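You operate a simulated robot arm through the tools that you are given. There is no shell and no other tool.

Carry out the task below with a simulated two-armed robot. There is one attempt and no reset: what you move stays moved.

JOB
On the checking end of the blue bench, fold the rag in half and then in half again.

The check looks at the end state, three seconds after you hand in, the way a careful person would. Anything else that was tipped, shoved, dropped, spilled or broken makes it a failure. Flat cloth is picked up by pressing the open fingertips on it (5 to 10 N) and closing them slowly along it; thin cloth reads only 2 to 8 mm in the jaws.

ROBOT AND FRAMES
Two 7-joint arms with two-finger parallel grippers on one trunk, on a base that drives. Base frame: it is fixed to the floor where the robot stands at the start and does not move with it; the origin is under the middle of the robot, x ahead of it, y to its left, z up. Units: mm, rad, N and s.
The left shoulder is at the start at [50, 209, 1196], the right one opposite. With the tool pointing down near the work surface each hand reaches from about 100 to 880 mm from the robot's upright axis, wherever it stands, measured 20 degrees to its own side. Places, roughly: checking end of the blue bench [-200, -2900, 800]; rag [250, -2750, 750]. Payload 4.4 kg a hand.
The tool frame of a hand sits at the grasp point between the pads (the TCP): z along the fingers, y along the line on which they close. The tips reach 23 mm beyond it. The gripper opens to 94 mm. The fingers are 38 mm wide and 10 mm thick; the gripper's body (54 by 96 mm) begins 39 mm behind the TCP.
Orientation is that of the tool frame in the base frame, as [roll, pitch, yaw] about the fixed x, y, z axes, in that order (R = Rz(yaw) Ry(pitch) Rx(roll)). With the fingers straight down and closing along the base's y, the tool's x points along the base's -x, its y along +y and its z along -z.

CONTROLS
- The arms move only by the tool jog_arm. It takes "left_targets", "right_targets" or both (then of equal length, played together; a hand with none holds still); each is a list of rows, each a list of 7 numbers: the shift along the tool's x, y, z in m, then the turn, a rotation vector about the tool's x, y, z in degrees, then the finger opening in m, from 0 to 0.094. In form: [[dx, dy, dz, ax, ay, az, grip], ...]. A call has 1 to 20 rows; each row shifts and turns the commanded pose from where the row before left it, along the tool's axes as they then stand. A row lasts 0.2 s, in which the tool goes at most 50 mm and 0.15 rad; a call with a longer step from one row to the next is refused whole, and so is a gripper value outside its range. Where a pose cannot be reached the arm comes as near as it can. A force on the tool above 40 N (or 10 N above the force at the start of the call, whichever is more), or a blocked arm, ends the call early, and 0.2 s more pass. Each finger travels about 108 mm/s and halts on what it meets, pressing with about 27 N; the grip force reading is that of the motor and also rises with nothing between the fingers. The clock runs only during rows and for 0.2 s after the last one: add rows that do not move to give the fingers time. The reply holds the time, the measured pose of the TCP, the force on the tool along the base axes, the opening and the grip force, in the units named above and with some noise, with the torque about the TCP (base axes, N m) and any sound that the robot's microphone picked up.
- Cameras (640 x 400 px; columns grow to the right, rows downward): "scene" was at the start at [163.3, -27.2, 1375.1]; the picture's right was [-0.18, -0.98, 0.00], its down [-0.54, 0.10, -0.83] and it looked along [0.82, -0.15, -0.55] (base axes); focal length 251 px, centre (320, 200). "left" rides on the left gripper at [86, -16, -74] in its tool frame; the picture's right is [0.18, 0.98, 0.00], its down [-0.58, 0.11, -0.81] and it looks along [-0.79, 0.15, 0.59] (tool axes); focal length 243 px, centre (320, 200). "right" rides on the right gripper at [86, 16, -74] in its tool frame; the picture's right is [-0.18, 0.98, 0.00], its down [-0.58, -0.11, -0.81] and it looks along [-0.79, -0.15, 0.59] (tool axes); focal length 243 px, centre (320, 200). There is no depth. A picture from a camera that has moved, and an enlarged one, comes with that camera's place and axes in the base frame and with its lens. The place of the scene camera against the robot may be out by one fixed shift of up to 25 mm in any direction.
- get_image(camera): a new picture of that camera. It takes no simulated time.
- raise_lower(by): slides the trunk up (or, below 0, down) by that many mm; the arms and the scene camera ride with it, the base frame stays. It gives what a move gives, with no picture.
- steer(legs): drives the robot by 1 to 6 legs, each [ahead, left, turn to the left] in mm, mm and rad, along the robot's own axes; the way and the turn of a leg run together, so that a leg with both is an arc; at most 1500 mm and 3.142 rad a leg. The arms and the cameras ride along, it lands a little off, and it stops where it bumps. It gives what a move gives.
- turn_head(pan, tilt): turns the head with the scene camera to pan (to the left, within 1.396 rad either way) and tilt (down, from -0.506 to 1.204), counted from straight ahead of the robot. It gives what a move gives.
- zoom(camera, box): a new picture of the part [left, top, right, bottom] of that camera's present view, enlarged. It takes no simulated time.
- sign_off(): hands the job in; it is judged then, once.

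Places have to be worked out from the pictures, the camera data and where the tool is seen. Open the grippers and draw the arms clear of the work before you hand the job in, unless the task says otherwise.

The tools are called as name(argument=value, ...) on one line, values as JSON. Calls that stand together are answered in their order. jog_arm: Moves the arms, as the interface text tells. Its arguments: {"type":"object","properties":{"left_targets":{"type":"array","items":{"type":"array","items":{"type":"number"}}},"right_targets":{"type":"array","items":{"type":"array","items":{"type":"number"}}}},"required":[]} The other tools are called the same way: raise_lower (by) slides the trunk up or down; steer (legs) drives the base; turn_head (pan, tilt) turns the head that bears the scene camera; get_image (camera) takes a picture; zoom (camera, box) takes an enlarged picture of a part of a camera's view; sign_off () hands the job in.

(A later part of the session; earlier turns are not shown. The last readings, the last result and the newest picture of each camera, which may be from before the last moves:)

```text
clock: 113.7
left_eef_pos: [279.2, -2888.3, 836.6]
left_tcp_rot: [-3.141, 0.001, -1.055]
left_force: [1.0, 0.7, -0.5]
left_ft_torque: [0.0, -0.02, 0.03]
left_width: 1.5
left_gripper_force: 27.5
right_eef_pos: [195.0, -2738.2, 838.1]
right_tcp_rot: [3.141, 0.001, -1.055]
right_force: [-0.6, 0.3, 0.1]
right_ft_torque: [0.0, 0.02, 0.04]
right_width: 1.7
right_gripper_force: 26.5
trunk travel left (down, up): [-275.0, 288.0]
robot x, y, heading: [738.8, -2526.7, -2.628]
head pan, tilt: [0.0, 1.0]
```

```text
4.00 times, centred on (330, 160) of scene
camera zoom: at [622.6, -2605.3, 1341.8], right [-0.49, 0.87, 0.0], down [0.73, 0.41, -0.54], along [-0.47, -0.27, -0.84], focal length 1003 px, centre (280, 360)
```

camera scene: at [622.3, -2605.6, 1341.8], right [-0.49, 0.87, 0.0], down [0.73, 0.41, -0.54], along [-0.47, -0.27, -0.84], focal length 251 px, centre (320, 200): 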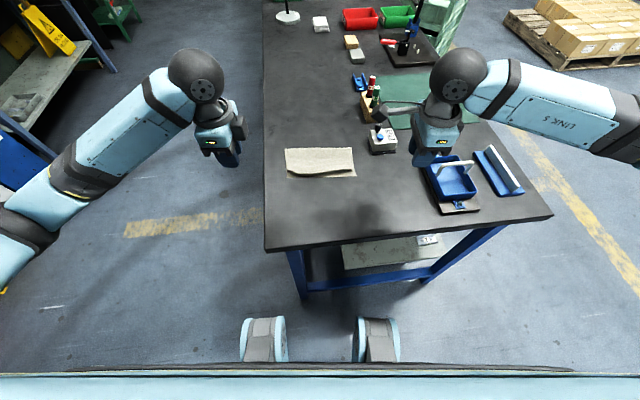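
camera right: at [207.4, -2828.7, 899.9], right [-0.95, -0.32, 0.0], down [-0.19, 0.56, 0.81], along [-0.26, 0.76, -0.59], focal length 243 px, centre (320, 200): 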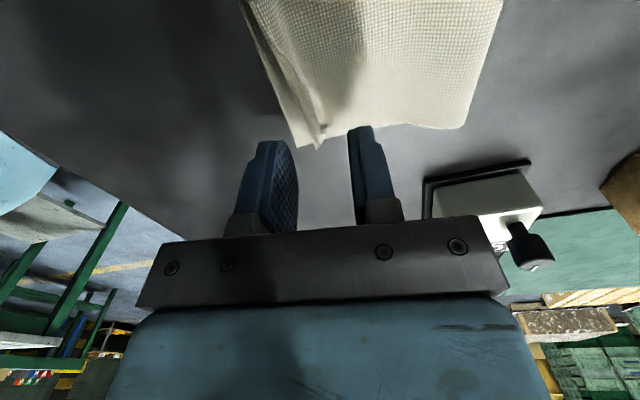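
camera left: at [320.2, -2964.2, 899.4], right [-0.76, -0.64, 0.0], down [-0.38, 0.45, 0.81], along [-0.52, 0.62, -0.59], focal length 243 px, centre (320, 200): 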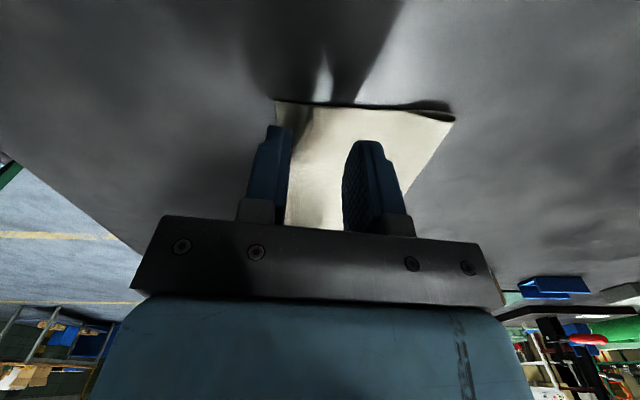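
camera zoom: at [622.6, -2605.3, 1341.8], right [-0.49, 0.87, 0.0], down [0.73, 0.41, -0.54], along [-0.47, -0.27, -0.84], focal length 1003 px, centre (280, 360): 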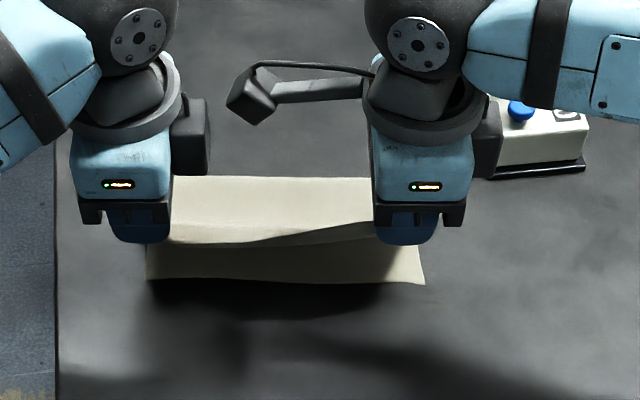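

The right jaw now holds its corner right at the edge. I zoom in on the left fingertip from the front to see whether any hem hangs there.

zoom(camera="scene", box=[265, 155, 325, 192])

zoom(camera="scene", box=[320, 155, 380, 192])

```text
10.67 times, centred on (295, 174) of scene
camera zoom: at [622.6, -2605.3, 1341.8], right [-0.49, 0.87, 0.0], down [0.73, 0.41, -0.54], along [-0.47, -0.27, -0.84], focal length 2674 px, centre (587, 483)
```

zoom: 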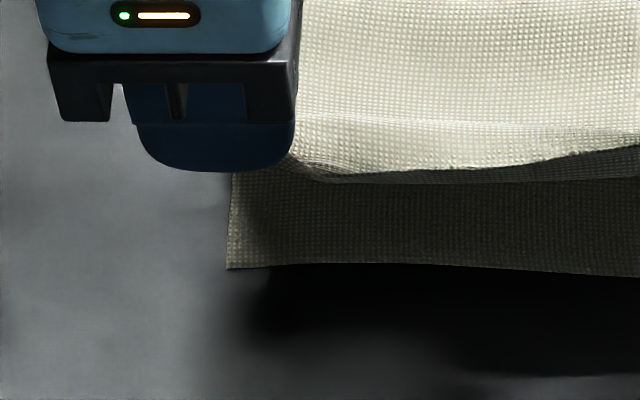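

```text
10.67 times, centred on (350, 174) of scene
camera zoom: at [622.6, -2605.3, 1341.8], right [-0.49, 0.87, 0.0], down [0.73, 0.41, -0.54], along [-0.47, -0.27, -0.84], focal length 2674 px, centre (0, 483)
```

zoom: 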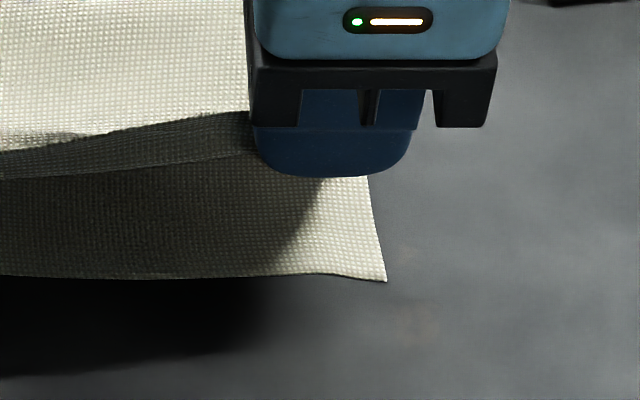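

The hem, about 8-10 mm, now hangs on the near side of the pinches, which is the right way round. I ease both hands back 12 mm to take tension off the fold, then check where the fold line sits.

jog_arm(left_targets=[[0, 0.004, 0, 0, 0, 0, 0], [0, 0.004, 0, 0, 0, 0, 0], [0, 0.004, 0.002, 0, 0, 0, 0], [0, 0, 0, 0, 0, 0, 0]], right_targets=[[0, 0.004, 0, 0, 0, 0, 0], [0, 0.004, 0, 0, 0, 0, 0], [0, 0.004, 0.002, 0, 0, 0, 0], [0, 0, 0, 0, 0, 0, 0]])

zoom(camera="scene", box=[250, 110, 410, 210])

zoom(camera="left", box=[260, 70, 500, 220])

```text
clock: 114.7
left_eef_pos: [268.9, -2894.4, 836.9]
left_tcp_rot: [3.141, 0.0, -1.055]
left_force: [0.0, 0.4, 0.3]
left_ft_torque: [0.01, 0.01, 0.02]
left_width: 1.3
left_gripper_force: 26.7
right_eef_pos: [184.3, -2743.8, 836.9]
right_tcp_rot: [-3.14, 0.001, -1.056]
right_force: [-0.7, 0.2, 0.2]
right_ft_torque: [-0.02, 0.0, 0.0]
right_width: 2.1
right_gripper_force: 26.9
trunk travel left (down, up): [-275.0, 288.0]
robot x, y, heading: [736.6, -2527.7, -2.63]
head pan, tilt: [0.0, 1.0]
```

```text
4.00 times, centred on (330, 160) of scene
camera zoom: at [622.8, -2605.1, 1341.9], right [-0.49, 0.87, 0.0], down [0.73, 0.41, -0.54], along [-0.47, -0.27, -0.84], focal length 1003 px, centre (280, 360)
```

zoom: 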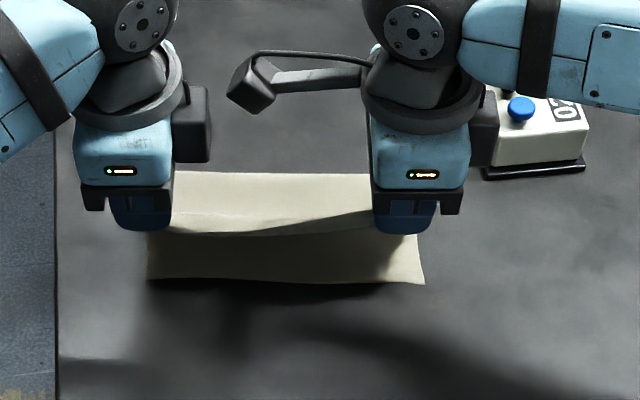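

```text
2.67 times, centred on (380, 145) of left
camera zoom: at [325.0, -2962.1, 910.8], right [-0.76, -0.64, 0.0], down [-0.38, 0.45, 0.81], along [-0.52, 0.62, -0.59], focal length 647 px, centre (160, 347)
```

zoom: 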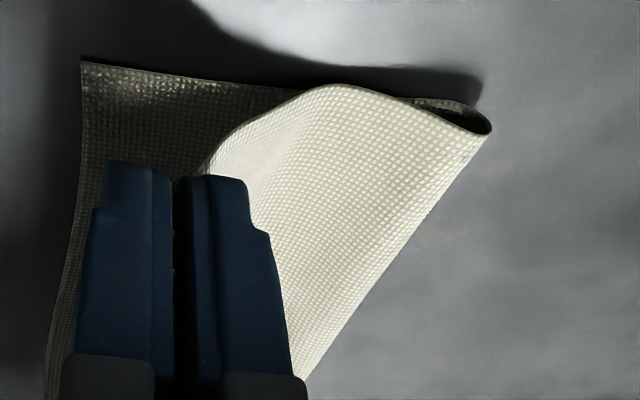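

The fold line is at about 666 ahead and the near edge at about 567, so dropping the flap from here should bring its edge close to the near edge. I open both jaws quickly to 40 mm and let it fall and settle for a second.

jog_arm(left_targets=[[0, 0, 0, 0, 0, 0, 0.04], [0, 0, 0, 0, 0, 0, 0.04], [0, 0, 0, 0, 0, 0, 0.04], [0, 0, 0, 0, 0, 0, 0.04], [0, 0, 0, 0, 0, 0, 0.04]], right_targets=[[0, 0, 0, 0, 0, 0, 0.04], [0, 0, 0, 0, 0, 0, 0.04], [0, 0, 0, 0, 0, 0, 0.04], [0, 0, 0, 0, 0, 0, 0.04], [0, 0, 0, 0, 0, 0, 0.04]])

zoom(camera="scene", box=[250, 110, 410, 210])

zoom(camera="left", box=[200, 60, 500, 220])

zoom(camera="right", box=[160, 10, 460, 185])

```text
clock: 115.9
left_eef_pos: [266.9, -2896.2, 836.0]
left_tcp_rot: [-3.141, 0.001, -1.056]
left_force: [0.3, -0.1, -0.4]
left_ft_torque: [-0.02, -0.03, 0.01]
left_width: 39.9
left_gripper_force: 0.1
right_eef_pos: [185.5, -2743.4, 835.5]
right_tcp_rot: [3.141, -0.001, -1.057]
right_force: [-0.5, 0.3, 0.1]
right_ft_torque: [0.03, -0.01, 0.01]
right_width: 40.2
right_gripper_force: 0.0
trunk travel left (down, up): [-275.0, 288.0]
robot x, y, heading: [729.2, -2530.0, -2.629]
head pan, tilt: [0.0, 1.0]
```

```text
4.00 times, centred on (330, 160) of scene
camera zoom: at [622.7, -2605.2, 1341.9], right [-0.49, 0.87, 0.0], down [0.73, 0.41, -0.54], along [-0.47, -0.27, -0.84], focal length 1003 px, centre (280, 360)
```

zoom: 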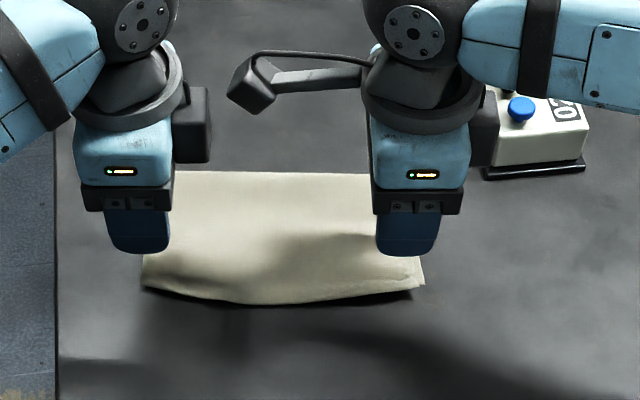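

```text
2.13 times, centred on (350, 140) of left
camera zoom: at [325.0, -2962.0, 910.7], right [-0.76, -0.64, 0.0], down [-0.38, 0.45, 0.81], along [-0.52, 0.62, -0.59], focal length 518 px, centre (256, 328)
```

zoom: 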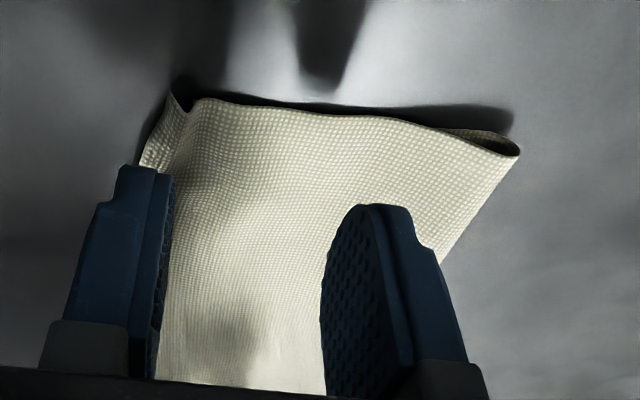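

```text
2.13 times, centred on (310, 98) of right
camera zoom: at [213.1, -2826.0, 910.5], right [-0.95, -0.32, 0.0], down [-0.19, 0.56, 0.81], along [-0.26, 0.76, -0.59], focal length 518 px, centre (341, 419)
```

zoom: 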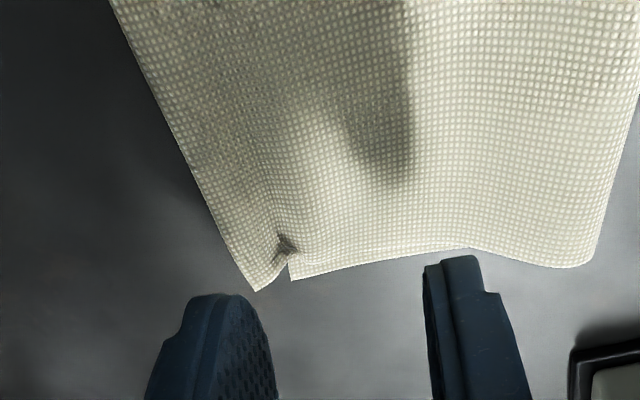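

The drop worked: the flap unrolled and its edge now lies near or slightly past the near edge. I lift both hands and move them apart for a clear look.

jog_arm(left_targets=[[0, 0, -0.015, 0, 0, 0, 0.04], [0, 0, -0.02, 0, 0, 0, 0.04], [0.01, 0, -0.02, 0, 0, 0, 0.04], [0.02, 0, -0.02, 0, 0, 0, 0.04], [0.025, 0, -0.01, 0, 0, 0, 0.04], [0.025, 0, 0, 0, 0, 0, 0.04], [0.025, -0.01, 0, 0, 0, 0, 0.04], [0, 0, 0, 0, 0, 0, 0.04]], right_targets=[[0, 0, -0.015, 0, 0, 0, 0.04], [0, 0, -0.02, 0, 0, 0, 0.04], [-0.01, 0, -0.02, 0, 0, 0, 0.04], [-0.02, 0, -0.02, 0, 0, 0, 0.04], [-0.025, 0, -0.01, 0, 0, 0, 0.04], [-0.025, 0, 0, 0, 0, 0, 0.04], [-0.025, -0.01, 0, 0, 0, 0, 0.04], [0, 0, 0, 0, 0, 0, 0.04]])

zoom(camera="scene", box=[275, 140, 370, 200])

get_image(camera="left")

get_image(camera="right")

```text
clock: 117.7
left_eef_pos: [326.9, -2982.8, 919.9]
left_tcp_rot: [3.141, 0.0, -1.057]
left_force: [-0.5, 0.3, 0.3]
left_ft_torque: [0.01, -0.04, 0.01]
left_width: 40.1
left_gripper_force: 0.0
right_eef_pos: [142.7, -2647.5, 922.8]
right_tcp_rot: [3.139, -0.001, -1.055]
right_force: [0.0, -0.3, -0.5]
right_ft_torque: [0.03, 0.01, -0.03]
right_width: 40.0
right_gripper_force: 0.1
trunk travel left (down, up): [-275.0, 288.0]
robot x, y, heading: [734.9, -2528.7, -2.627]
head pan, tilt: [0.0, 1.0]
```

```text
6.67 times, centred on (322, 170) of scene
camera zoom: at [622.1, -2605.5, 1341.8], right [-0.49, 0.87, 0.0], down [0.73, 0.41, -0.54], along [-0.47, -0.27, -0.84], focal length 1671 px, centre (303, 400)
```

zoom: 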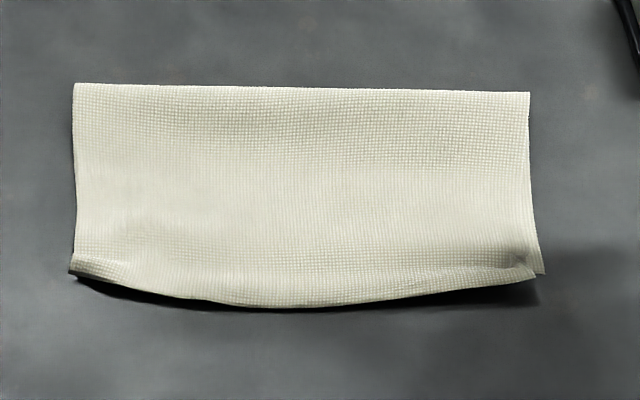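

```text
taken
camera left: at [384.3, -3049.4, 994.5], right [-0.76, -0.64, 0.0], down [-0.38, 0.45, 0.81], along [-0.52, 0.62, -0.59], focal length 243 px, centre (320, 200)
```

left: 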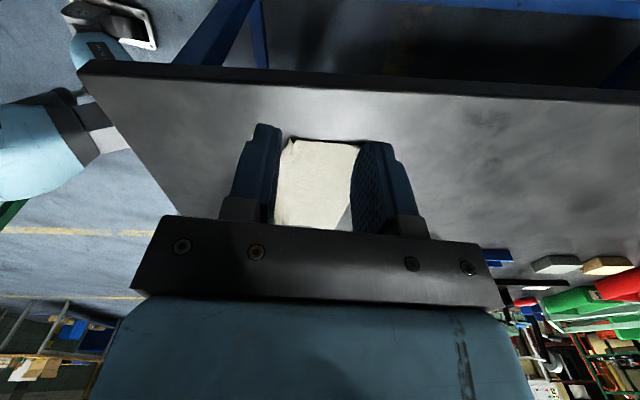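

```text
taken
camera right: at [170.1, -2730.2, 996.2], right [-0.95, -0.33, 0.0], down [-0.19, 0.56, 0.81], along [-0.26, 0.76, -0.59], focal length 243 px, centre (320, 200)
```

right: 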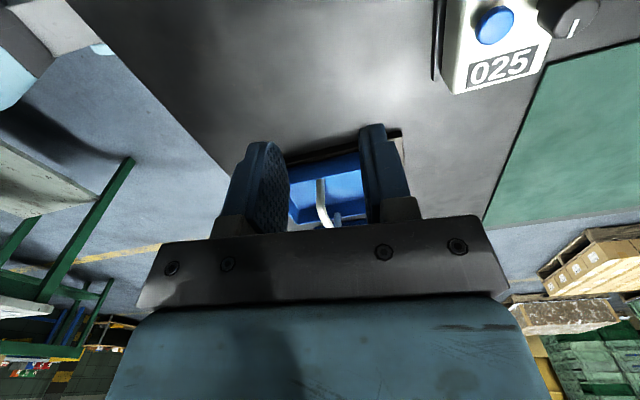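

The first fold is now good: corners match and the middle edge is within about 10 mm. The folded rag spans about 561-665 ahead and from 103 left to 98 right. For the second fold the left hand will take the left short edge, so I turn it to neutral yaw (closing sideways) and move the right hand well out of the way.

jog_arm(left_targets=[[0, 0, 0, 0, 0, -8, 0.04], [0, 0, 0, 0, 0, -8, 0.04], [0, 0, 0, 0, 0, -8, 0.04], [0, 0, 0, 0, 0, -8, 0.04], [0, 0, 0, 0, 0, -8, 0.04], [0, 0, 0, 0, 0, -8, 0.04], [0, 0, 0, 0, 0, -8, 0.04], [0, 0, 0, 0, 0, -8, 0.04], [0, 0, 0, 0, 0, -8, 0.04], [0, 0, 0, 0, 0, -8, 0.04], [0, 0, 0, 0, 0, -8, 0.04], [0, 0, 0, 0, 0, -2, 0.04], [0, 0, 0, 0, 0, 0, 0.04]], right_targets=[[-0.01, -0.01, -0.004, 0, 0, 0, 0.04], [-0.01, -0.01, -0.004, 0, 0, 0, 0.04], [-0.01, -0.01, -0.004, 0, 0, 0, 0.04], [-0.01, -0.01, -0.004, 0, 0, 0, 0.04], [-0.01, -0.01, -0.004, 0, 0, 0, 0.04], [-0.01, -0.01, -0.004, 0, 0, 0, 0.04], [-0.01, -0.01, -0.004, 0, 0, 0, 0.04], [-0.01, -0.01, -0.004, 0, 0, 0, 0.04], [-0.01, -0.01, -0.004, 0, 0, 0, 0.04], [-0.01, -0.01, -0.004, 0, 0, 0, 0.04], [-0.01, -0.01, -0.004, 0, 0, 0, 0.04], [-0.01, -0.01, -0.004, 0, 0, 0, 0.04], [0, 0, 0, 0, 0, 0, 0.04]])

get_image(camera="scene")

get_image(camera="left")

```text
clock: 120.5
left_eef_pos: [327.9, -2981.9, 920.4]
left_tcp_rot: [3.141, -0.001, 0.516]
left_force: [0.2, -0.1, 0.0]
left_ft_torque: [-0.02, 0.01, 0.04]
left_width: 40.0
left_gripper_force: 0.1
right_eef_pos: [186.7, -2484.2, 969.0]
right_tcp_rot: [3.14, 0.0, -1.055]
right_force: [0.0, 0.2, -0.5]
right_ft_torque: [-0.02, 0.02, 0.01]
right_width: 40.1
right_gripper_force: 0.1
trunk travel left (down, up): [-275.0, 288.0]
robot x, y, heading: [732.1, -2528.1, -2.632]
head pan, tilt: [0.0, 1.0]
```

```text
taken
camera scene: at [622.5, -2605.5, 1341.8], right [-0.49, 0.87, 0.0], down [0.73, 0.41, -0.54], along [-0.47, -0.27, -0.84], focal length 251 px, centre (320, 200)
```

scene: 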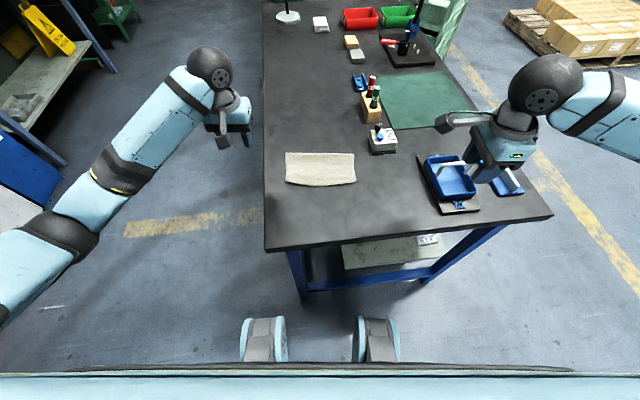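

```text
taken
camera left: at [395.7, -2924.8, 995.6], right [0.65, -0.76, 0.0], down [-0.45, -0.38, 0.81], along [-0.62, -0.52, -0.59], focal length 243 px, centre (320, 200)
```

left: 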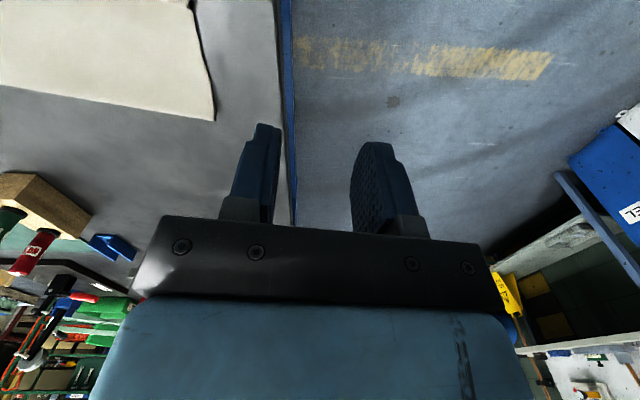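

The left edge of the folded rag lies at about 98.5 lateral. I bring the left hand over it, at 613 ahead and 76 lateral, with 30 mm jaws so that both fingers land on the cloth, stopping about 30 mm above it.

jog_arm(left_targets=[[-0.00365, -0.012, 0.0095, 0, 0, 0, 0.03], [-0.00365, -0.012, 0.0095, 0, 0, 0, 0.03], [-0.00365, -0.012, 0.0095, 0, 0, 0, 0.03], [-0.00365, -0.012, 0.0095, 0, 0, 0, 0.03], [-0.00365, -0.012, 0.0095, 0, 0, 0, 0.03], [-0.00365, -0.012, 0.0095, 0, 0, 0, 0.03], [-0.00365, -0.012, 0.0095, 0, 0, 0, 0.03], [-0.00365, -0.012, 0.0095, 0, 0, 0, 0.03], [-0.00365, -0.012, 0.0095, 0, 0, 0, 0.03], [-0.00365, -0.012, 0.0095, 0, 0, 0, 0.03], [0, 0, 0, 0, 0, 0, 0.03]])

get_image(camera="left")

zoom(camera="scene", box=[250, 100, 410, 200])

```text
clock: 122.9
left_eef_pos: [237.9, -2894.3, 824.4]
left_tcp_rot: [-3.141, 0.0, 0.516]
left_force: [-0.5, -0.2, -0.3]
left_ft_torque: [0.03, -0.01, 0.02]
left_width: 29.9
left_gripper_force: 0.1
right_eef_pos: [186.8, -2484.8, 969.0]
right_tcp_rot: [-3.141, 0.001, -1.055]
right_force: [-0.9, -0.9, -0.1]
right_ft_torque: [-0.03, -0.03, -0.02]
right_width: 40.0
right_gripper_force: 0.0
trunk travel left (down, up): [-275.0, 288.0]
robot x, y, heading: [734.6, -2524.4, -2.629]
head pan, tilt: [0.0, 1.0]
```

```text
taken
camera left: at [305.4, -2837.8, 900.2], right [0.64, -0.76, 0.0], down [-0.45, -0.38, 0.81], along [-0.62, -0.52, -0.59], focal length 243 px, centre (320, 200)
```

left: 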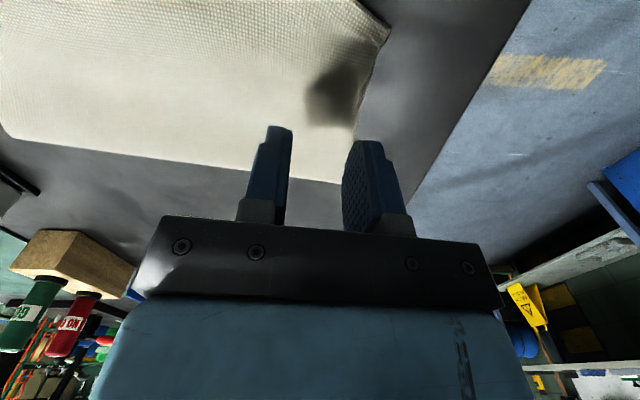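

```text
4.00 times, centred on (330, 150) of scene
camera zoom: at [622.9, -2605.4, 1341.9], right [-0.49, 0.87, 0.0], down [0.73, 0.41, -0.54], along [-0.47, -0.27, -0.84], focal length 1003 px, centre (280, 400)
```

zoom: 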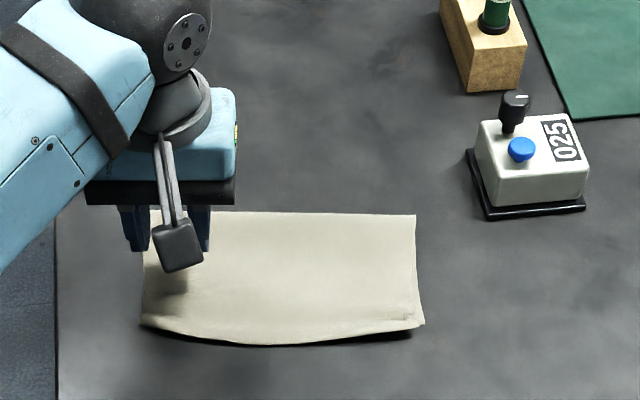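

The left edge at mid-height of the rag is at about 96 lateral, so I shift 3 mm inward to put the outer finger about 8 mm onto the cloth, and lower 27 mm.

jog_arm(left_targets=[[0, -0.003, 0.005, 0, 0, 0, 0.03], [0, 0, 0.005, 0, 0, 0, 0.03], [0, 0, 0.005, 0, 0, 0, 0.03], [0, 0, 0.005, 0, 0, 0, 0.03], [0, 0, 0.004, 0, 0, 0, 0.03], [0, 0, 0.003, 0, 0, 0, 0.03], [0, 0, 0, 0, 0, 0, 0.03]])

zoom(camera="left", box=[200, 40, 480, 215])

```text
clock: 124.5
left_eef_pos: [235.9, -2891.7, 798.8]
left_tcp_rot: [-3.141, -0.001, 0.515]
left_force: [0.4, 0.1, -0.5]
left_ft_torque: [0.03, -0.02, -0.01]
left_width: 29.8
left_gripper_force: 0.0
right_eef_pos: [187.0, -2484.8, 968.6]
right_tcp_rot: [3.141, 0.0, -1.057]
right_force: [1.2, -0.1, 0.8]
right_ft_torque: [0.02, 0.01, -0.01]
right_width: 39.7
right_gripper_force: 0.1
trunk travel left (down, up): [-275.0, 288.0]
robot x, y, heading: [735.5, -2527.8, -2.628]
head pan, tilt: [0.0, 1.0]
```

```text
2.29 times, centred on (340, 128) of left
camera zoom: at [303.6, -2835.7, 873.4], right [0.64, -0.76, 0.0], down [-0.45, -0.38, 0.81], along [-0.62, -0.52, -0.59], focal length 555 px, centre (274, 366)
```

zoom: 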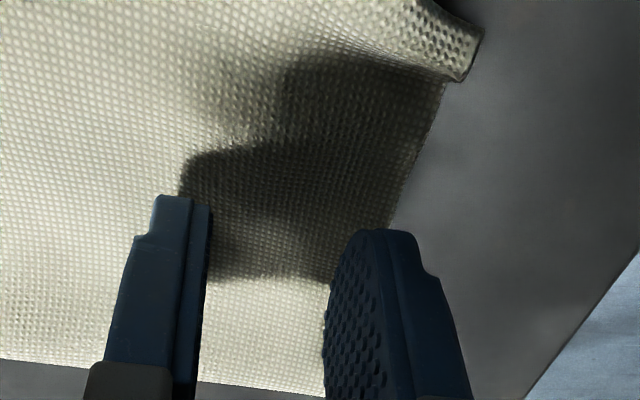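

The outer finger is right over the edge zone. I lower in 1 mm steps to make contact.

jog_arm(left_targets=[[0, 0, 0.001, 0, 0, 0, 0.03], [0, 0, 0.001, 0, 0, 0, 0.03], [0, 0, 0.001, 0, 0, 0, 0.03], [0, 0, 0.001, 0, 0, 0, 0.03], [0, 0, 0, 0, 0, 0, 0.03]])

```text
clock: 125.7
left_eef_pos: [237.2, -2892.6, 795.7]
left_tcp_rot: [-3.141, 0.001, 0.516]
left_force: [0.4, 0.8, 1.4]
left_ft_torque: [0.0, -0.01, 0.01]
left_width: 29.8
left_gripper_force: 0.1
right_eef_pos: [186.9, -2483.1, 969.0]
right_tcp_rot: [3.141, -0.001, -1.056]
right_force: [0.2, 0.0, 0.5]
right_ft_torque: [-0.03, -0.01, 0.0]
right_width: 39.9
right_gripper_force: 0.0
trunk travel left (down, up): [-275.0, 288.0]
robot x, y, heading: [731.9, -2525.0, -2.626]
head pan, tilt: [0.0, 1.0]
```

First touch at 1.4 N. I press a further 2 mm to reach about 8-10 N, so that friction carries both layers.

jog_arm(left_targets=[[0, 0, 0.0007, 0, 0, 0, 0.03], [0, 0, 0.0007, 0, 0, 0, 0.03], [0, 0, 0, 0, 0, 0, 0.03]])

```text
clock: 126.5
left_eef_pos: [235.4, -2891.6, 794.3]
left_tcp_rot: [3.141, 0.001, 0.515]
left_force: [0.7, -0.4, 7.6]
left_ft_torque: [-0.11, -0.11, -0.01]
left_width: 30.1
left_gripper_force: 0.0
right_eef_pos: [186.9, -2483.9, 970.0]
right_tcp_rot: [3.139, 0.0, -1.056]
right_force: [-1.0, -0.1, 0.3]
right_ft_torque: [-0.03, -0.03, -0.05]
right_width: 40.2
right_gripper_force: 0.2
trunk travel left (down, up): [-275.0, 288.0]
robot x, y, heading: [736.2, -2529.9, -2.629]
head pan, tilt: [0.0, 1.0]
```

Pressing at 7.6 N. I close slowly, 2 mm per row, keeping this press.

jog_arm(left_targets=[[0, 0, 0.0003, 0, 0, 0, 0.03], [0, 0, 0, 0, 0, 0, 0.028], [0, 0, 0, 0, 0, 0, 0.026], [0, 0, 0, 0, 0, 0, 0.024], [0, 0, 0, 0, 0, 0, 0.022], [0, 0, 0, 0, 0, 0, 0.02], [0, 0, 0, 0, 0, 0, 0.018], [0, 0, 0, 0, 0, 0, 0.016], [0, 0, 0, 0, 0, 0, 0.014], [0, 0, 0, 0, 0, 0, 0.012], [0, 0, 0, 0, 0, 0, 0.01], [0, 0, 0, 0, 0, 0, 0.008], [0, 0, 0, 0, 0, 0, 0.006], [0, 0, 0, 0, 0, 0, 0.004], [0, 0, 0, 0, 0, 0, 0.002], [0, 0, 0, 0, 0, 0, 0.0], [0, 0, 0, 0, 0, 0, 0.0], [0, 0, 0, 0, 0, 0, 0.0]])

zoom(camera="left", box=[200, 40, 480, 215])

zoom(camera="scene", box=[250, 110, 410, 210])

```text
clock: 130.3
left_eef_pos: [236.6, -2892.2, 795.5]
left_tcp_rot: [-3.141, 0.001, 0.514]
left_force: [0.5, -3.0, 16.5]
left_ft_torque: [-0.12, -0.09, -0.03]
left_width: 6.8
left_gripper_force: 27.5
right_eef_pos: [187.7, -2483.8, 970.1]
right_tcp_rot: [3.139, 0.0, -1.057]
right_force: [0.5, -0.9, 0.6]
right_ft_torque: [0.0, 0.0, 0.0]
right_width: 40.2
right_gripper_force: 0.0
trunk travel left (down, up): [-275.0, 288.0]
robot x, y, heading: [733.9, -2525.4, -2.629]
head pan, tilt: [0.0, 1.0]
```

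```text
2.29 times, centred on (340, 128) of left
camera zoom: at [304.5, -2835.0, 869.0], right [0.64, -0.76, 0.0], down [-0.45, -0.38, 0.81], along [-0.62, -0.52, -0.59], focal length 555 px, centre (274, 366)
```

zoom: 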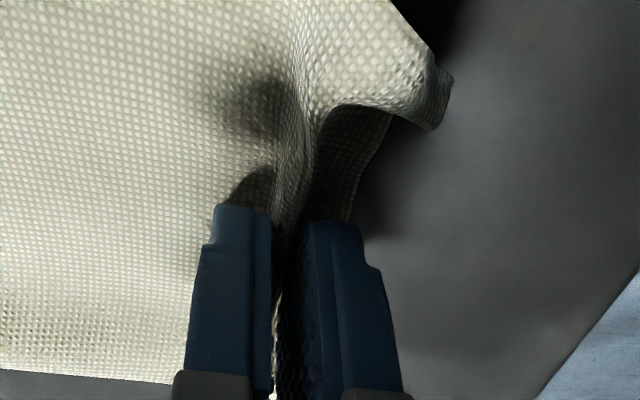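

```text
4.00 times, centred on (330, 160) of scene
camera zoom: at [624.1, -2604.4, 1342.1], right [-0.49, 0.87, 0.0], down [0.73, 0.41, -0.54], along [-0.47, -0.27, -0.84], focal length 1003 px, centre (280, 360)
```

zoom: 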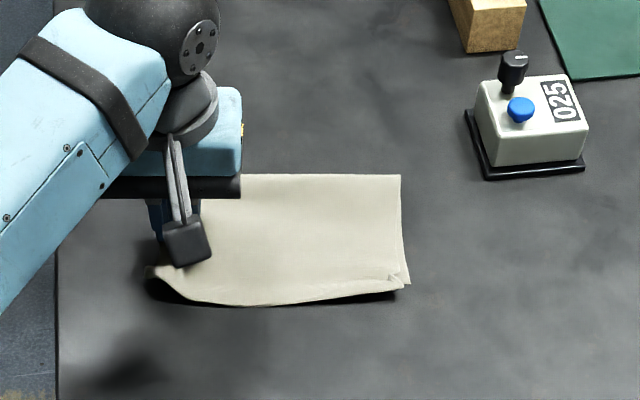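

The jaws stopped at 6.8 mm, which suggests both layers are in the pleat. The inner finger drew the rag about 11 mm left. I lift 15 mm and check that both layers come up.

jog_arm(left_targets=[[0, 0, -0.003, 0, 0, 0, 0.0], [0, 0, -0.004, 0, 0, 0, 0.0], [0, 0, -0.004, 0, 0, 0, 0.0], [0, 0, -0.005, 0, 0, 0, 0.0], [0, 0, 0, 0, 0, 0, 0.0]])

zoom(camera="left", box=[180, 20, 500, 220])

zoom(camera="scene", box=[250, 110, 410, 210])

```text
clock: 131.5
left_eef_pos: [234.7, -2892.5, 808.8]
left_tcp_rot: [3.141, 0.001, 0.516]
left_force: [0.4, 0.1, 0.0]
left_ft_torque: [0.02, -0.01, 0.01]
left_width: 6.5
left_gripper_force: 26.9
right_eef_pos: [186.5, -2484.5, 969.0]
right_tcp_rot: [-3.141, -0.001, -1.056]
right_force: [-0.7, -1.0, 0.5]
right_ft_torque: [0.0, 0.01, -0.02]
right_width: 39.9
right_gripper_force: 0.0
trunk travel left (down, up): [-275.0, 288.0]
robot x, y, heading: [735.5, -2525.9, -2.623]
head pan, tilt: [0.0, 1.0]
```

```text
2.00 times, centred on (340, 120) of left
camera zoom: at [303.6, -2835.4, 883.7], right [0.64, -0.76, 0.0], down [-0.45, -0.38, 0.81], along [-0.62, -0.52, -0.59], focal length 485 px, centre (280, 360)
```

zoom: 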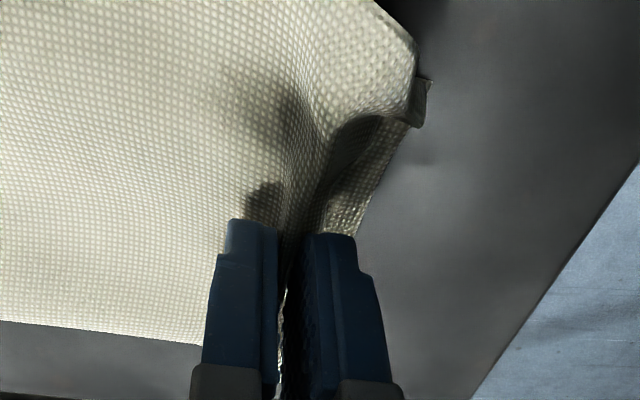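

```text
4.00 times, centred on (330, 160) of scene
camera zoom: at [622.7, -2605.2, 1341.8], right [-0.49, 0.87, 0.0], down [0.73, 0.41, -0.54], along [-0.47, -0.27, -0.84], focal length 1003 px, centre (280, 360)
```

zoom: 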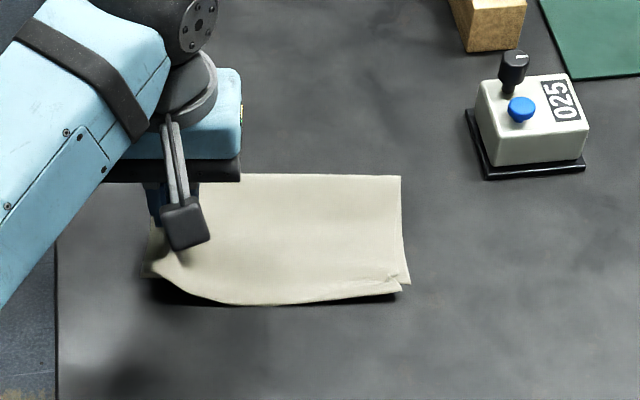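

It is not yet clear whether the bottom layer is held. I lift 20 mm more and look again.

jog_arm(left_targets=[[0, -0.002, -0.005, 0, 0, 0, 0.0], [0, -0.002, -0.005, 0, 0, 0, 0.0], [0, -0.002, -0.005, 0, 0, 0, 0.0], [0, -0.002, -0.005, 0, 0, 0, 0.0], [0, 0, 0, 0, 0, 0, 0.0]])

zoom(camera="left", box=[180, 20, 500, 220])

zoom(camera="scene", box=[250, 110, 410, 210])

```text
clock: 132.7
left_eef_pos: [232.0, -2886.0, 829.6]
left_tcp_rot: [-3.141, 0.001, 0.515]
left_force: [-0.5, 0.3, -0.7]
left_ft_torque: [0.0, 0.03, 0.02]
left_width: 6.0
left_gripper_force: 27.2
right_eef_pos: [187.0, -2483.6, 967.6]
right_tcp_rot: [3.14, 0.0, -1.055]
right_force: [-0.1, 1.2, -0.2]
right_ft_torque: [-0.01, 0.02, 0.04]
right_width: 40.2
right_gripper_force: 0.0
trunk travel left (down, up): [-275.0, 288.0]
robot x, y, heading: [734.7, -2527.2, -2.624]
head pan, tilt: [0.0, 1.0]
```

```text
2.00 times, centred on (340, 120) of left
camera zoom: at [299.9, -2828.7, 903.8], right [0.64, -0.76, 0.0], down [-0.45, -0.38, 0.81], along [-0.62, -0.52, -0.59], focal length 485 px, centre (280, 360)
```

zoom: 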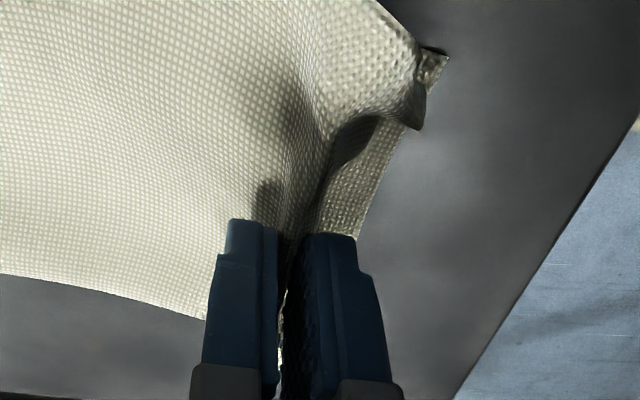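

```text
4.00 times, centred on (330, 160) of scene
camera zoom: at [622.7, -2605.3, 1341.8], right [-0.49, 0.87, 0.0], down [0.73, 0.41, -0.54], along [-0.47, -0.27, -0.84], focal length 1003 px, centre (280, 360)
```

zoom: 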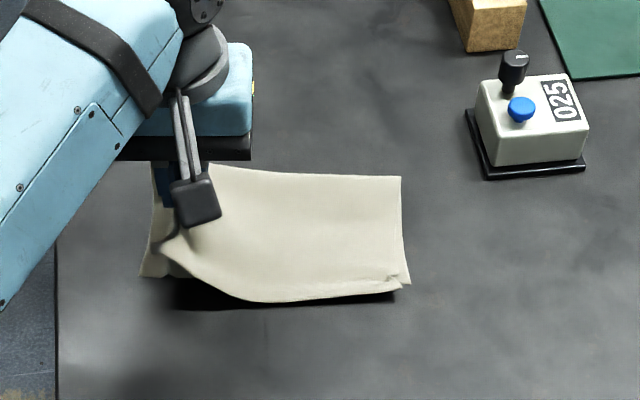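

The bottom layer's near-left corner still lies on the bench, though its middle may be held. I lift 25 mm more while moving inward along the arc to see clearly.

jog_arm(left_targets=[[0, -0.003, -0.005, 0, 0, 0, 0.0], [0, -0.004, -0.005, 0, 0, 0, 0.0], [0, -0.004, -0.005, 0, 0, 0, 0.0], [0, -0.004, -0.005, 0, 0, 0, 0.0], [0, -0.005, -0.005, 0, 0, 0, 0.0], [0, 0, 0, 0, 0, 0, 0.0]])

zoom(camera="left", box=[160, 0, 480, 200])

zoom(camera="scene", box=[250, 110, 410, 210])

```text
clock: 134.1
left_eef_pos: [222.0, -2869.2, 853.0]
left_tcp_rot: [-3.141, 0.0, 0.516]
left_force: [0.7, -0.2, 0.7]
left_ft_torque: [0.01, -0.03, 0.0]
left_width: 6.8
left_gripper_force: 27.1
right_eef_pos: [186.3, -2484.7, 967.8]
right_tcp_rot: [-3.142, -0.001, -1.056]
right_force: [-0.3, 0.1, -1.1]
right_ft_torque: [0.04, -0.03, 0.0]
right_width: 39.8
right_gripper_force: 0.1
trunk travel left (down, up): [-275.0, 288.0]
robot x, y, heading: [727.5, -2527.6, -2.622]
head pan, tilt: [0.0, 1.0]
```

```text
2.00 times, centred on (320, 100) of left
camera zoom: at [289.9, -2810.9, 928.7], right [0.64, -0.76, 0.0], down [-0.45, -0.38, 0.81], along [-0.62, -0.52, -0.59], focal length 485 px, centre (320, 400)
```

zoom: 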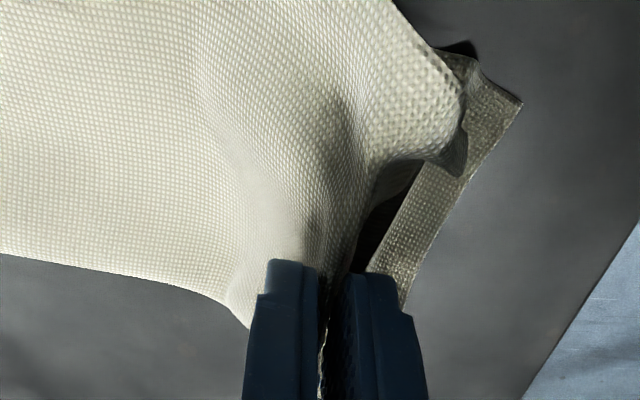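

```text
4.00 times, centred on (330, 160) of scene
camera zoom: at [622.7, -2605.3, 1341.8], right [-0.49, 0.87, 0.0], down [0.73, 0.41, -0.54], along [-0.47, -0.27, -0.84], focal length 1003 px, centre (280, 360)
```

zoom: 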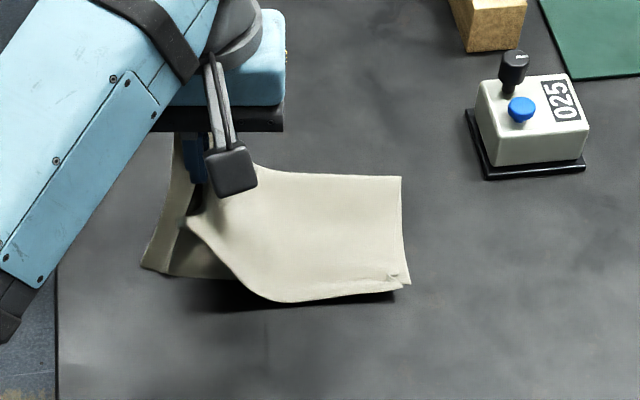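

I move on to the top of the arc (near lateral 12, about 62 mm up) and look at how both layers hang.

jog_arm(left_targets=[[0, -0.008, -0.003, 0, 0, 0, 0.0], [0, -0.009, -0.002, 0, 0, 0, 0.0], [0, -0.009, 0, 0, 0, 0, 0.0], [0, -0.009, 0, 0, 0, 0, 0.0], [0, 0, 0, 0, 0, 0, 0.0]])

zoom(camera="left", box=[160, 0, 480, 200])

zoom(camera="scene", box=[250, 110, 410, 210])

```text
clock: 135.3
left_eef_pos: [205.2, -2839.1, 859.5]
left_tcp_rot: [-3.14, 0.001, 0.515]
left_force: [0.1, 0.9, -0.7]
left_ft_torque: [-0.01, 0.02, -0.02]
left_width: 6.3
left_gripper_force: 27.4
right_eef_pos: [187.2, -2483.8, 968.8]
right_tcp_rot: [3.141, -0.002, -1.055]
right_force: [0.1, -0.7, -0.6]
right_ft_torque: [-0.02, 0.0, 0.0]
right_width: 40.0
right_gripper_force: 0.1
trunk travel left (down, up): [-275.0, 288.0]
robot x, y, heading: [732.8, -2526.3, -2.63]
head pan, tilt: [0.0, 1.0]
```

```text
2.00 times, centred on (320, 100) of left
camera zoom: at [272.6, -2780.7, 934.1], right [0.64, -0.76, 0.0], down [-0.45, -0.38, 0.81], along [-0.62, -0.52, -0.59], focal length 485 px, centre (320, 400)
```

zoom: 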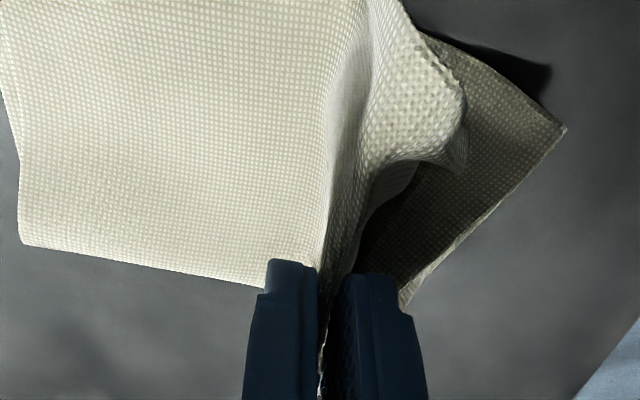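

```text
4.00 times, centred on (330, 160) of scene
camera zoom: at [622.8, -2605.4, 1341.9], right [-0.49, 0.87, 0.0], down [0.73, 0.41, -0.54], along [-0.47, -0.27, -0.84], focal length 1003 px, centre (280, 360)
```

zoom: 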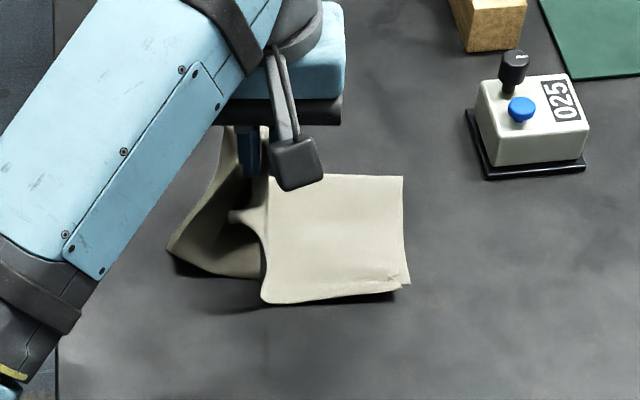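

I cannot tell yet whether the bottom layer is in the jaws. I turn the idle right hand so that its camera looks at the pinch from the right-hand side.

jog_arm(right_targets=[[0, 0, 0, 0, 0, -7.9, 0.04], [0, 0, 0, 0, 0, -7.9, 0.04], [0, 0, 0, 0, 0, -7.9, 0.04], [0, 0, 0, 0, 0, -7.9, 0.04], [0, 0, 0, 0, 0, -7.9, 0.04], [0, 0, 0, 0, 0, -7.9, 0.04], [0, 0, 0, 0, 0, -7.9, 0.04], [0, 0, 0, 0, 0, -7.9, 0.04], [0, 0, 0, 0, 0, -7.9, 0.04], [0, 0, 0, 0, 0, -7.9, 0.04], [0, 0, 0, 0, 0, -7.9, 0.04], [0, 0, 0, 0, 0, -7.9, 0.04], [0, 0, 0, 0, 0, -7.9, 0.04], [0, 0, 0, 0, 0, -7.9, 0.04], [0, 0, 0, 0, 0, -7.9, 0.04], [0, 0, 0, 0, 0, -7.9, 0.04], [0, 0, 0, 0, 0, -7.9, 0.04], [0, 0, 0, 0, 0, -7.9, 0.094], [0, 0, 0, 0, 0, 0, 0.094], [0, 0, 0, 0, 0, 0, 0.094]])

get_image(camera="right")

```text
clock: 139.5
left_eef_pos: [205.4, -2837.5, 860.5]
left_tcp_rot: [3.141, 0.0, 0.516]
left_force: [0.4, 0.0, 0.6]
left_ft_torque: [0.01, -0.03, 0.01]
left_width: 6.3
left_gripper_force: 27.6
right_eef_pos: [187.0, -2483.9, 968.2]
right_tcp_rot: [3.141, 0.0, 1.429]
right_force: [0.4, 0.0, -0.4]
right_ft_torque: [0.0, -0.02, -0.01]
right_width: 94.0
right_gripper_force: 0.1
trunk travel left (down, up): [-275.0, 288.0]
robot x, y, heading: [731.6, -2527.4, -2.626]
head pan, tilt: [0.0, 1.0]
```

```text
taken
camera right: at [215.1, -2399.5, 1043.7], right [0.95, -0.32, 0.0], down [-0.19, -0.56, 0.81], along [-0.26, -0.76, -0.59], focal length 243 px, centre (320, 200)
```

right: 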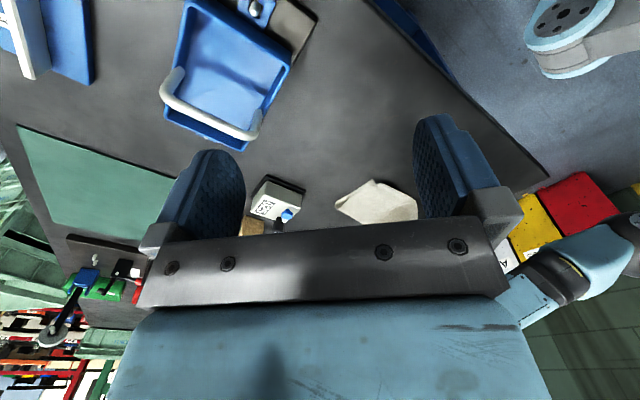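

The pinch is hidden by the right gripper's own body. I pitch the right hand 22 degrees so that its camera looks more steeply down on it.

jog_arm(right_targets=[[0, 0, 0, 0, 7.5, 0, 0.094], [0, 0, 0, 0, 7.5, 0, 0.094], [0, 0, 0, 0, 7.5, 0, 0.094], [0, 0, 0, 0, 0, 0, 0.094]])

get_image(camera="right")

zoom(camera="right", box=[280, 40, 460, 160])

```text
clock: 140.5
left_eef_pos: [205.5, -2838.0, 859.0]
left_tcp_rot: [-3.14, 0.001, 0.515]
left_force: [0.1, 0.5, 0.9]
left_ft_torque: [-0.01, 0.02, 0.01]
left_width: 6.4
left_gripper_force: 27.2
right_eef_pos: [185.9, -2483.2, 969.2]
right_tcp_rot: [-3.142, -0.392, 1.425]
right_force: [0.1, 0.6, -0.7]
right_ft_torque: [0.01, 0.03, 0.03]
right_width: 93.7
right_gripper_force: 0.2
trunk travel left (down, up): [-275.0, 288.0]
robot x, y, heading: [731.5, -2525.6, -2.632]
head pan, tilt: [0.0, 1.0]
```

```text
taken
camera right: at [209.8, -2433.9, 1071.4], right [0.95, -0.31, -0.07], down [-0.23, -0.82, 0.52], along [-0.22, -0.48, -0.85], focal length 243 px, centre (320, 200)
```

right: 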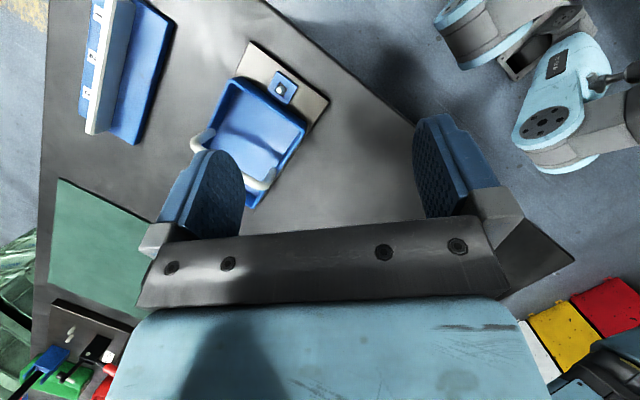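

```text
3.33 times, centred on (370, 100) of right
camera zoom: at [209.8, -2433.9, 1071.4], right [0.95, -0.31, -0.07], down [-0.23, -0.82, 0.52], along [-0.22, -0.48, -0.85], focal length 809 px, centre (153, 533)
```

zoom: 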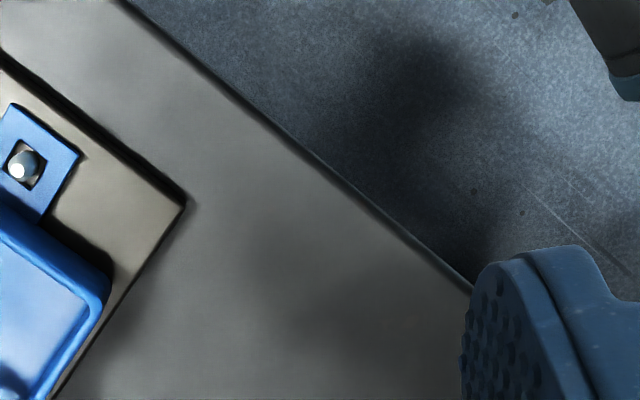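

That was the wrong way, since this camera's picture is upside down. I pitch the hand the other way, 45 degrees from here, so that the pinch appears clear of the gripper.

jog_arm(right_targets=[[0, 0, 0, 0, -7.5, 0, 0.094], [0, 0, 0, 0, -7.5, 0, 0.094], [0, 0, 0, 0, -7.5, 0, 0.094], [0, 0, 0, 0, -7.5, 0, 0.094], [0, 0, 0, 0, -7.5, 0, 0.094], [0, 0, 0, 0, -7.5, 0, 0.094], [0, 0, 0, 0, 0, 0, 0.094]])

get_image(camera="right")

zoom(camera="right", box=[290, 40, 470, 160])

```text
clock: 142.1
left_eef_pos: [204.8, -2838.1, 859.5]
left_tcp_rot: [-3.141, 0.001, 0.515]
left_force: [0.6, -0.7, -1.0]
left_ft_torque: [-0.01, 0.03, -0.02]
left_width: 6.3
left_gripper_force: 27.0
right_eef_pos: [186.9, -2482.9, 968.1]
right_tcp_rot: [3.141, 0.395, 1.427]
right_force: [-0.2, -0.4, 0.2]
right_ft_torque: [-0.04, -0.01, 0.0]
right_width: 94.3
right_gripper_force: 0.1
trunk travel left (down, up): [-275.0, 288.0]
robot x, y, heading: [730.6, -2526.9, -2.622]
head pan, tilt: [0.0, 1.0]
```

```text
taken
camera right: at [218.2, -2377.7, 1004.7], right [0.95, -0.31, 0.07], down [-0.14, -0.21, 0.97], along [-0.29, -0.93, -0.24], focal length 243 px, centre (320, 200)
```

right: 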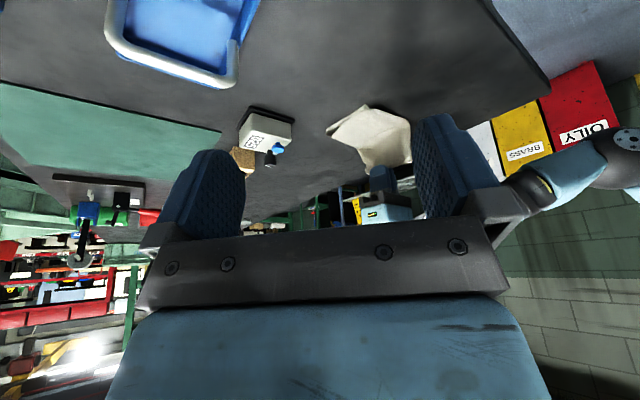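

```text
3.33 times, centred on (380, 100) of right
camera zoom: at [218.2, -2377.7, 1004.7], right [0.95, -0.31, 0.07], down [-0.14, -0.21, 0.97], along [-0.29, -0.93, -0.24], focal length 809 px, centre (120, 533)
```

zoom: 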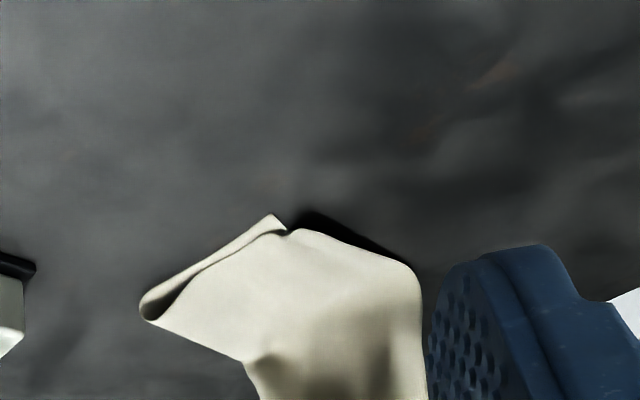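

That side view shows only the lifted top flap. I carry on 25 mm along the arc; if the bottom layer is held, its corner must now leave the bench.

jog_arm(left_targets=[[0, -0.008, 0, 0, 0, 0, 0.0], [0, -0.008, 0, 0, 0, 0, 0.0], [0, -0.009, 0, 0, 0, 0, 0.0], [0, 0, 0, 0, 0, 0, 0.0]])

zoom(camera="left", box=[160, 0, 480, 200])

zoom(camera="scene", box=[250, 110, 410, 210])

```text
clock: 143.1
left_eef_pos: [192.7, -2815.9, 860.5]
left_tcp_rot: [3.141, 0.0, 0.516]
left_force: [-0.3, -0.3, -0.6]
left_ft_torque: [0.01, -0.04, -0.03]
left_width: 6.5
left_gripper_force: 27.0
right_eef_pos: [186.4, -2483.2, 969.4]
right_tcp_rot: [-3.141, 0.393, 1.425]
right_force: [0.2, -0.6, 0.8]
right_ft_torque: [0.0, -0.01, 0.01]
right_width: 94.0
right_gripper_force: 0.2
trunk travel left (down, up): [-275.0, 288.0]
robot x, y, heading: [733.8, -2527.1, -2.626]
head pan, tilt: [0.0, 1.0]
```

```text
2.00 times, centred on (320, 100) of left
camera zoom: at [260.2, -2758.7, 934.0], right [0.64, -0.76, 0.0], down [-0.45, -0.38, 0.81], along [-0.62, -0.52, -0.59], focal length 485 px, centre (320, 400)
```

zoom: 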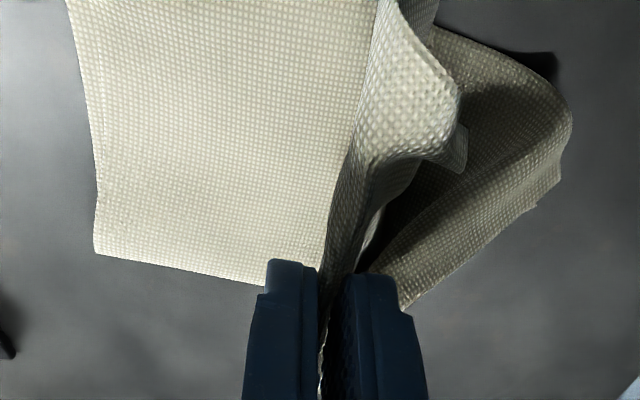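

```text
4.00 times, centred on (330, 160) of scene
camera zoom: at [622.8, -2605.4, 1341.9], right [-0.49, 0.87, 0.0], down [0.73, 0.41, -0.54], along [-0.47, -0.27, -0.84], focal length 1003 px, centre (280, 360)
```

zoom: 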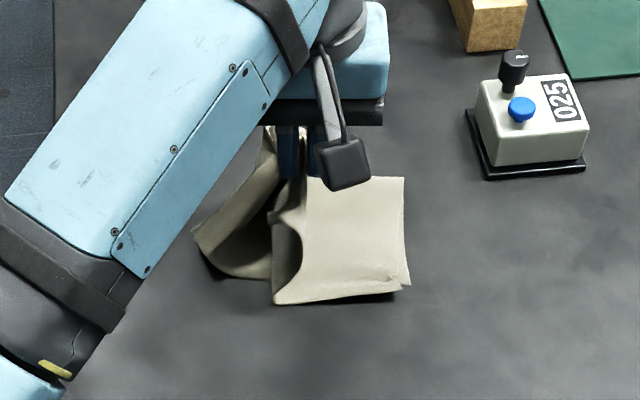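

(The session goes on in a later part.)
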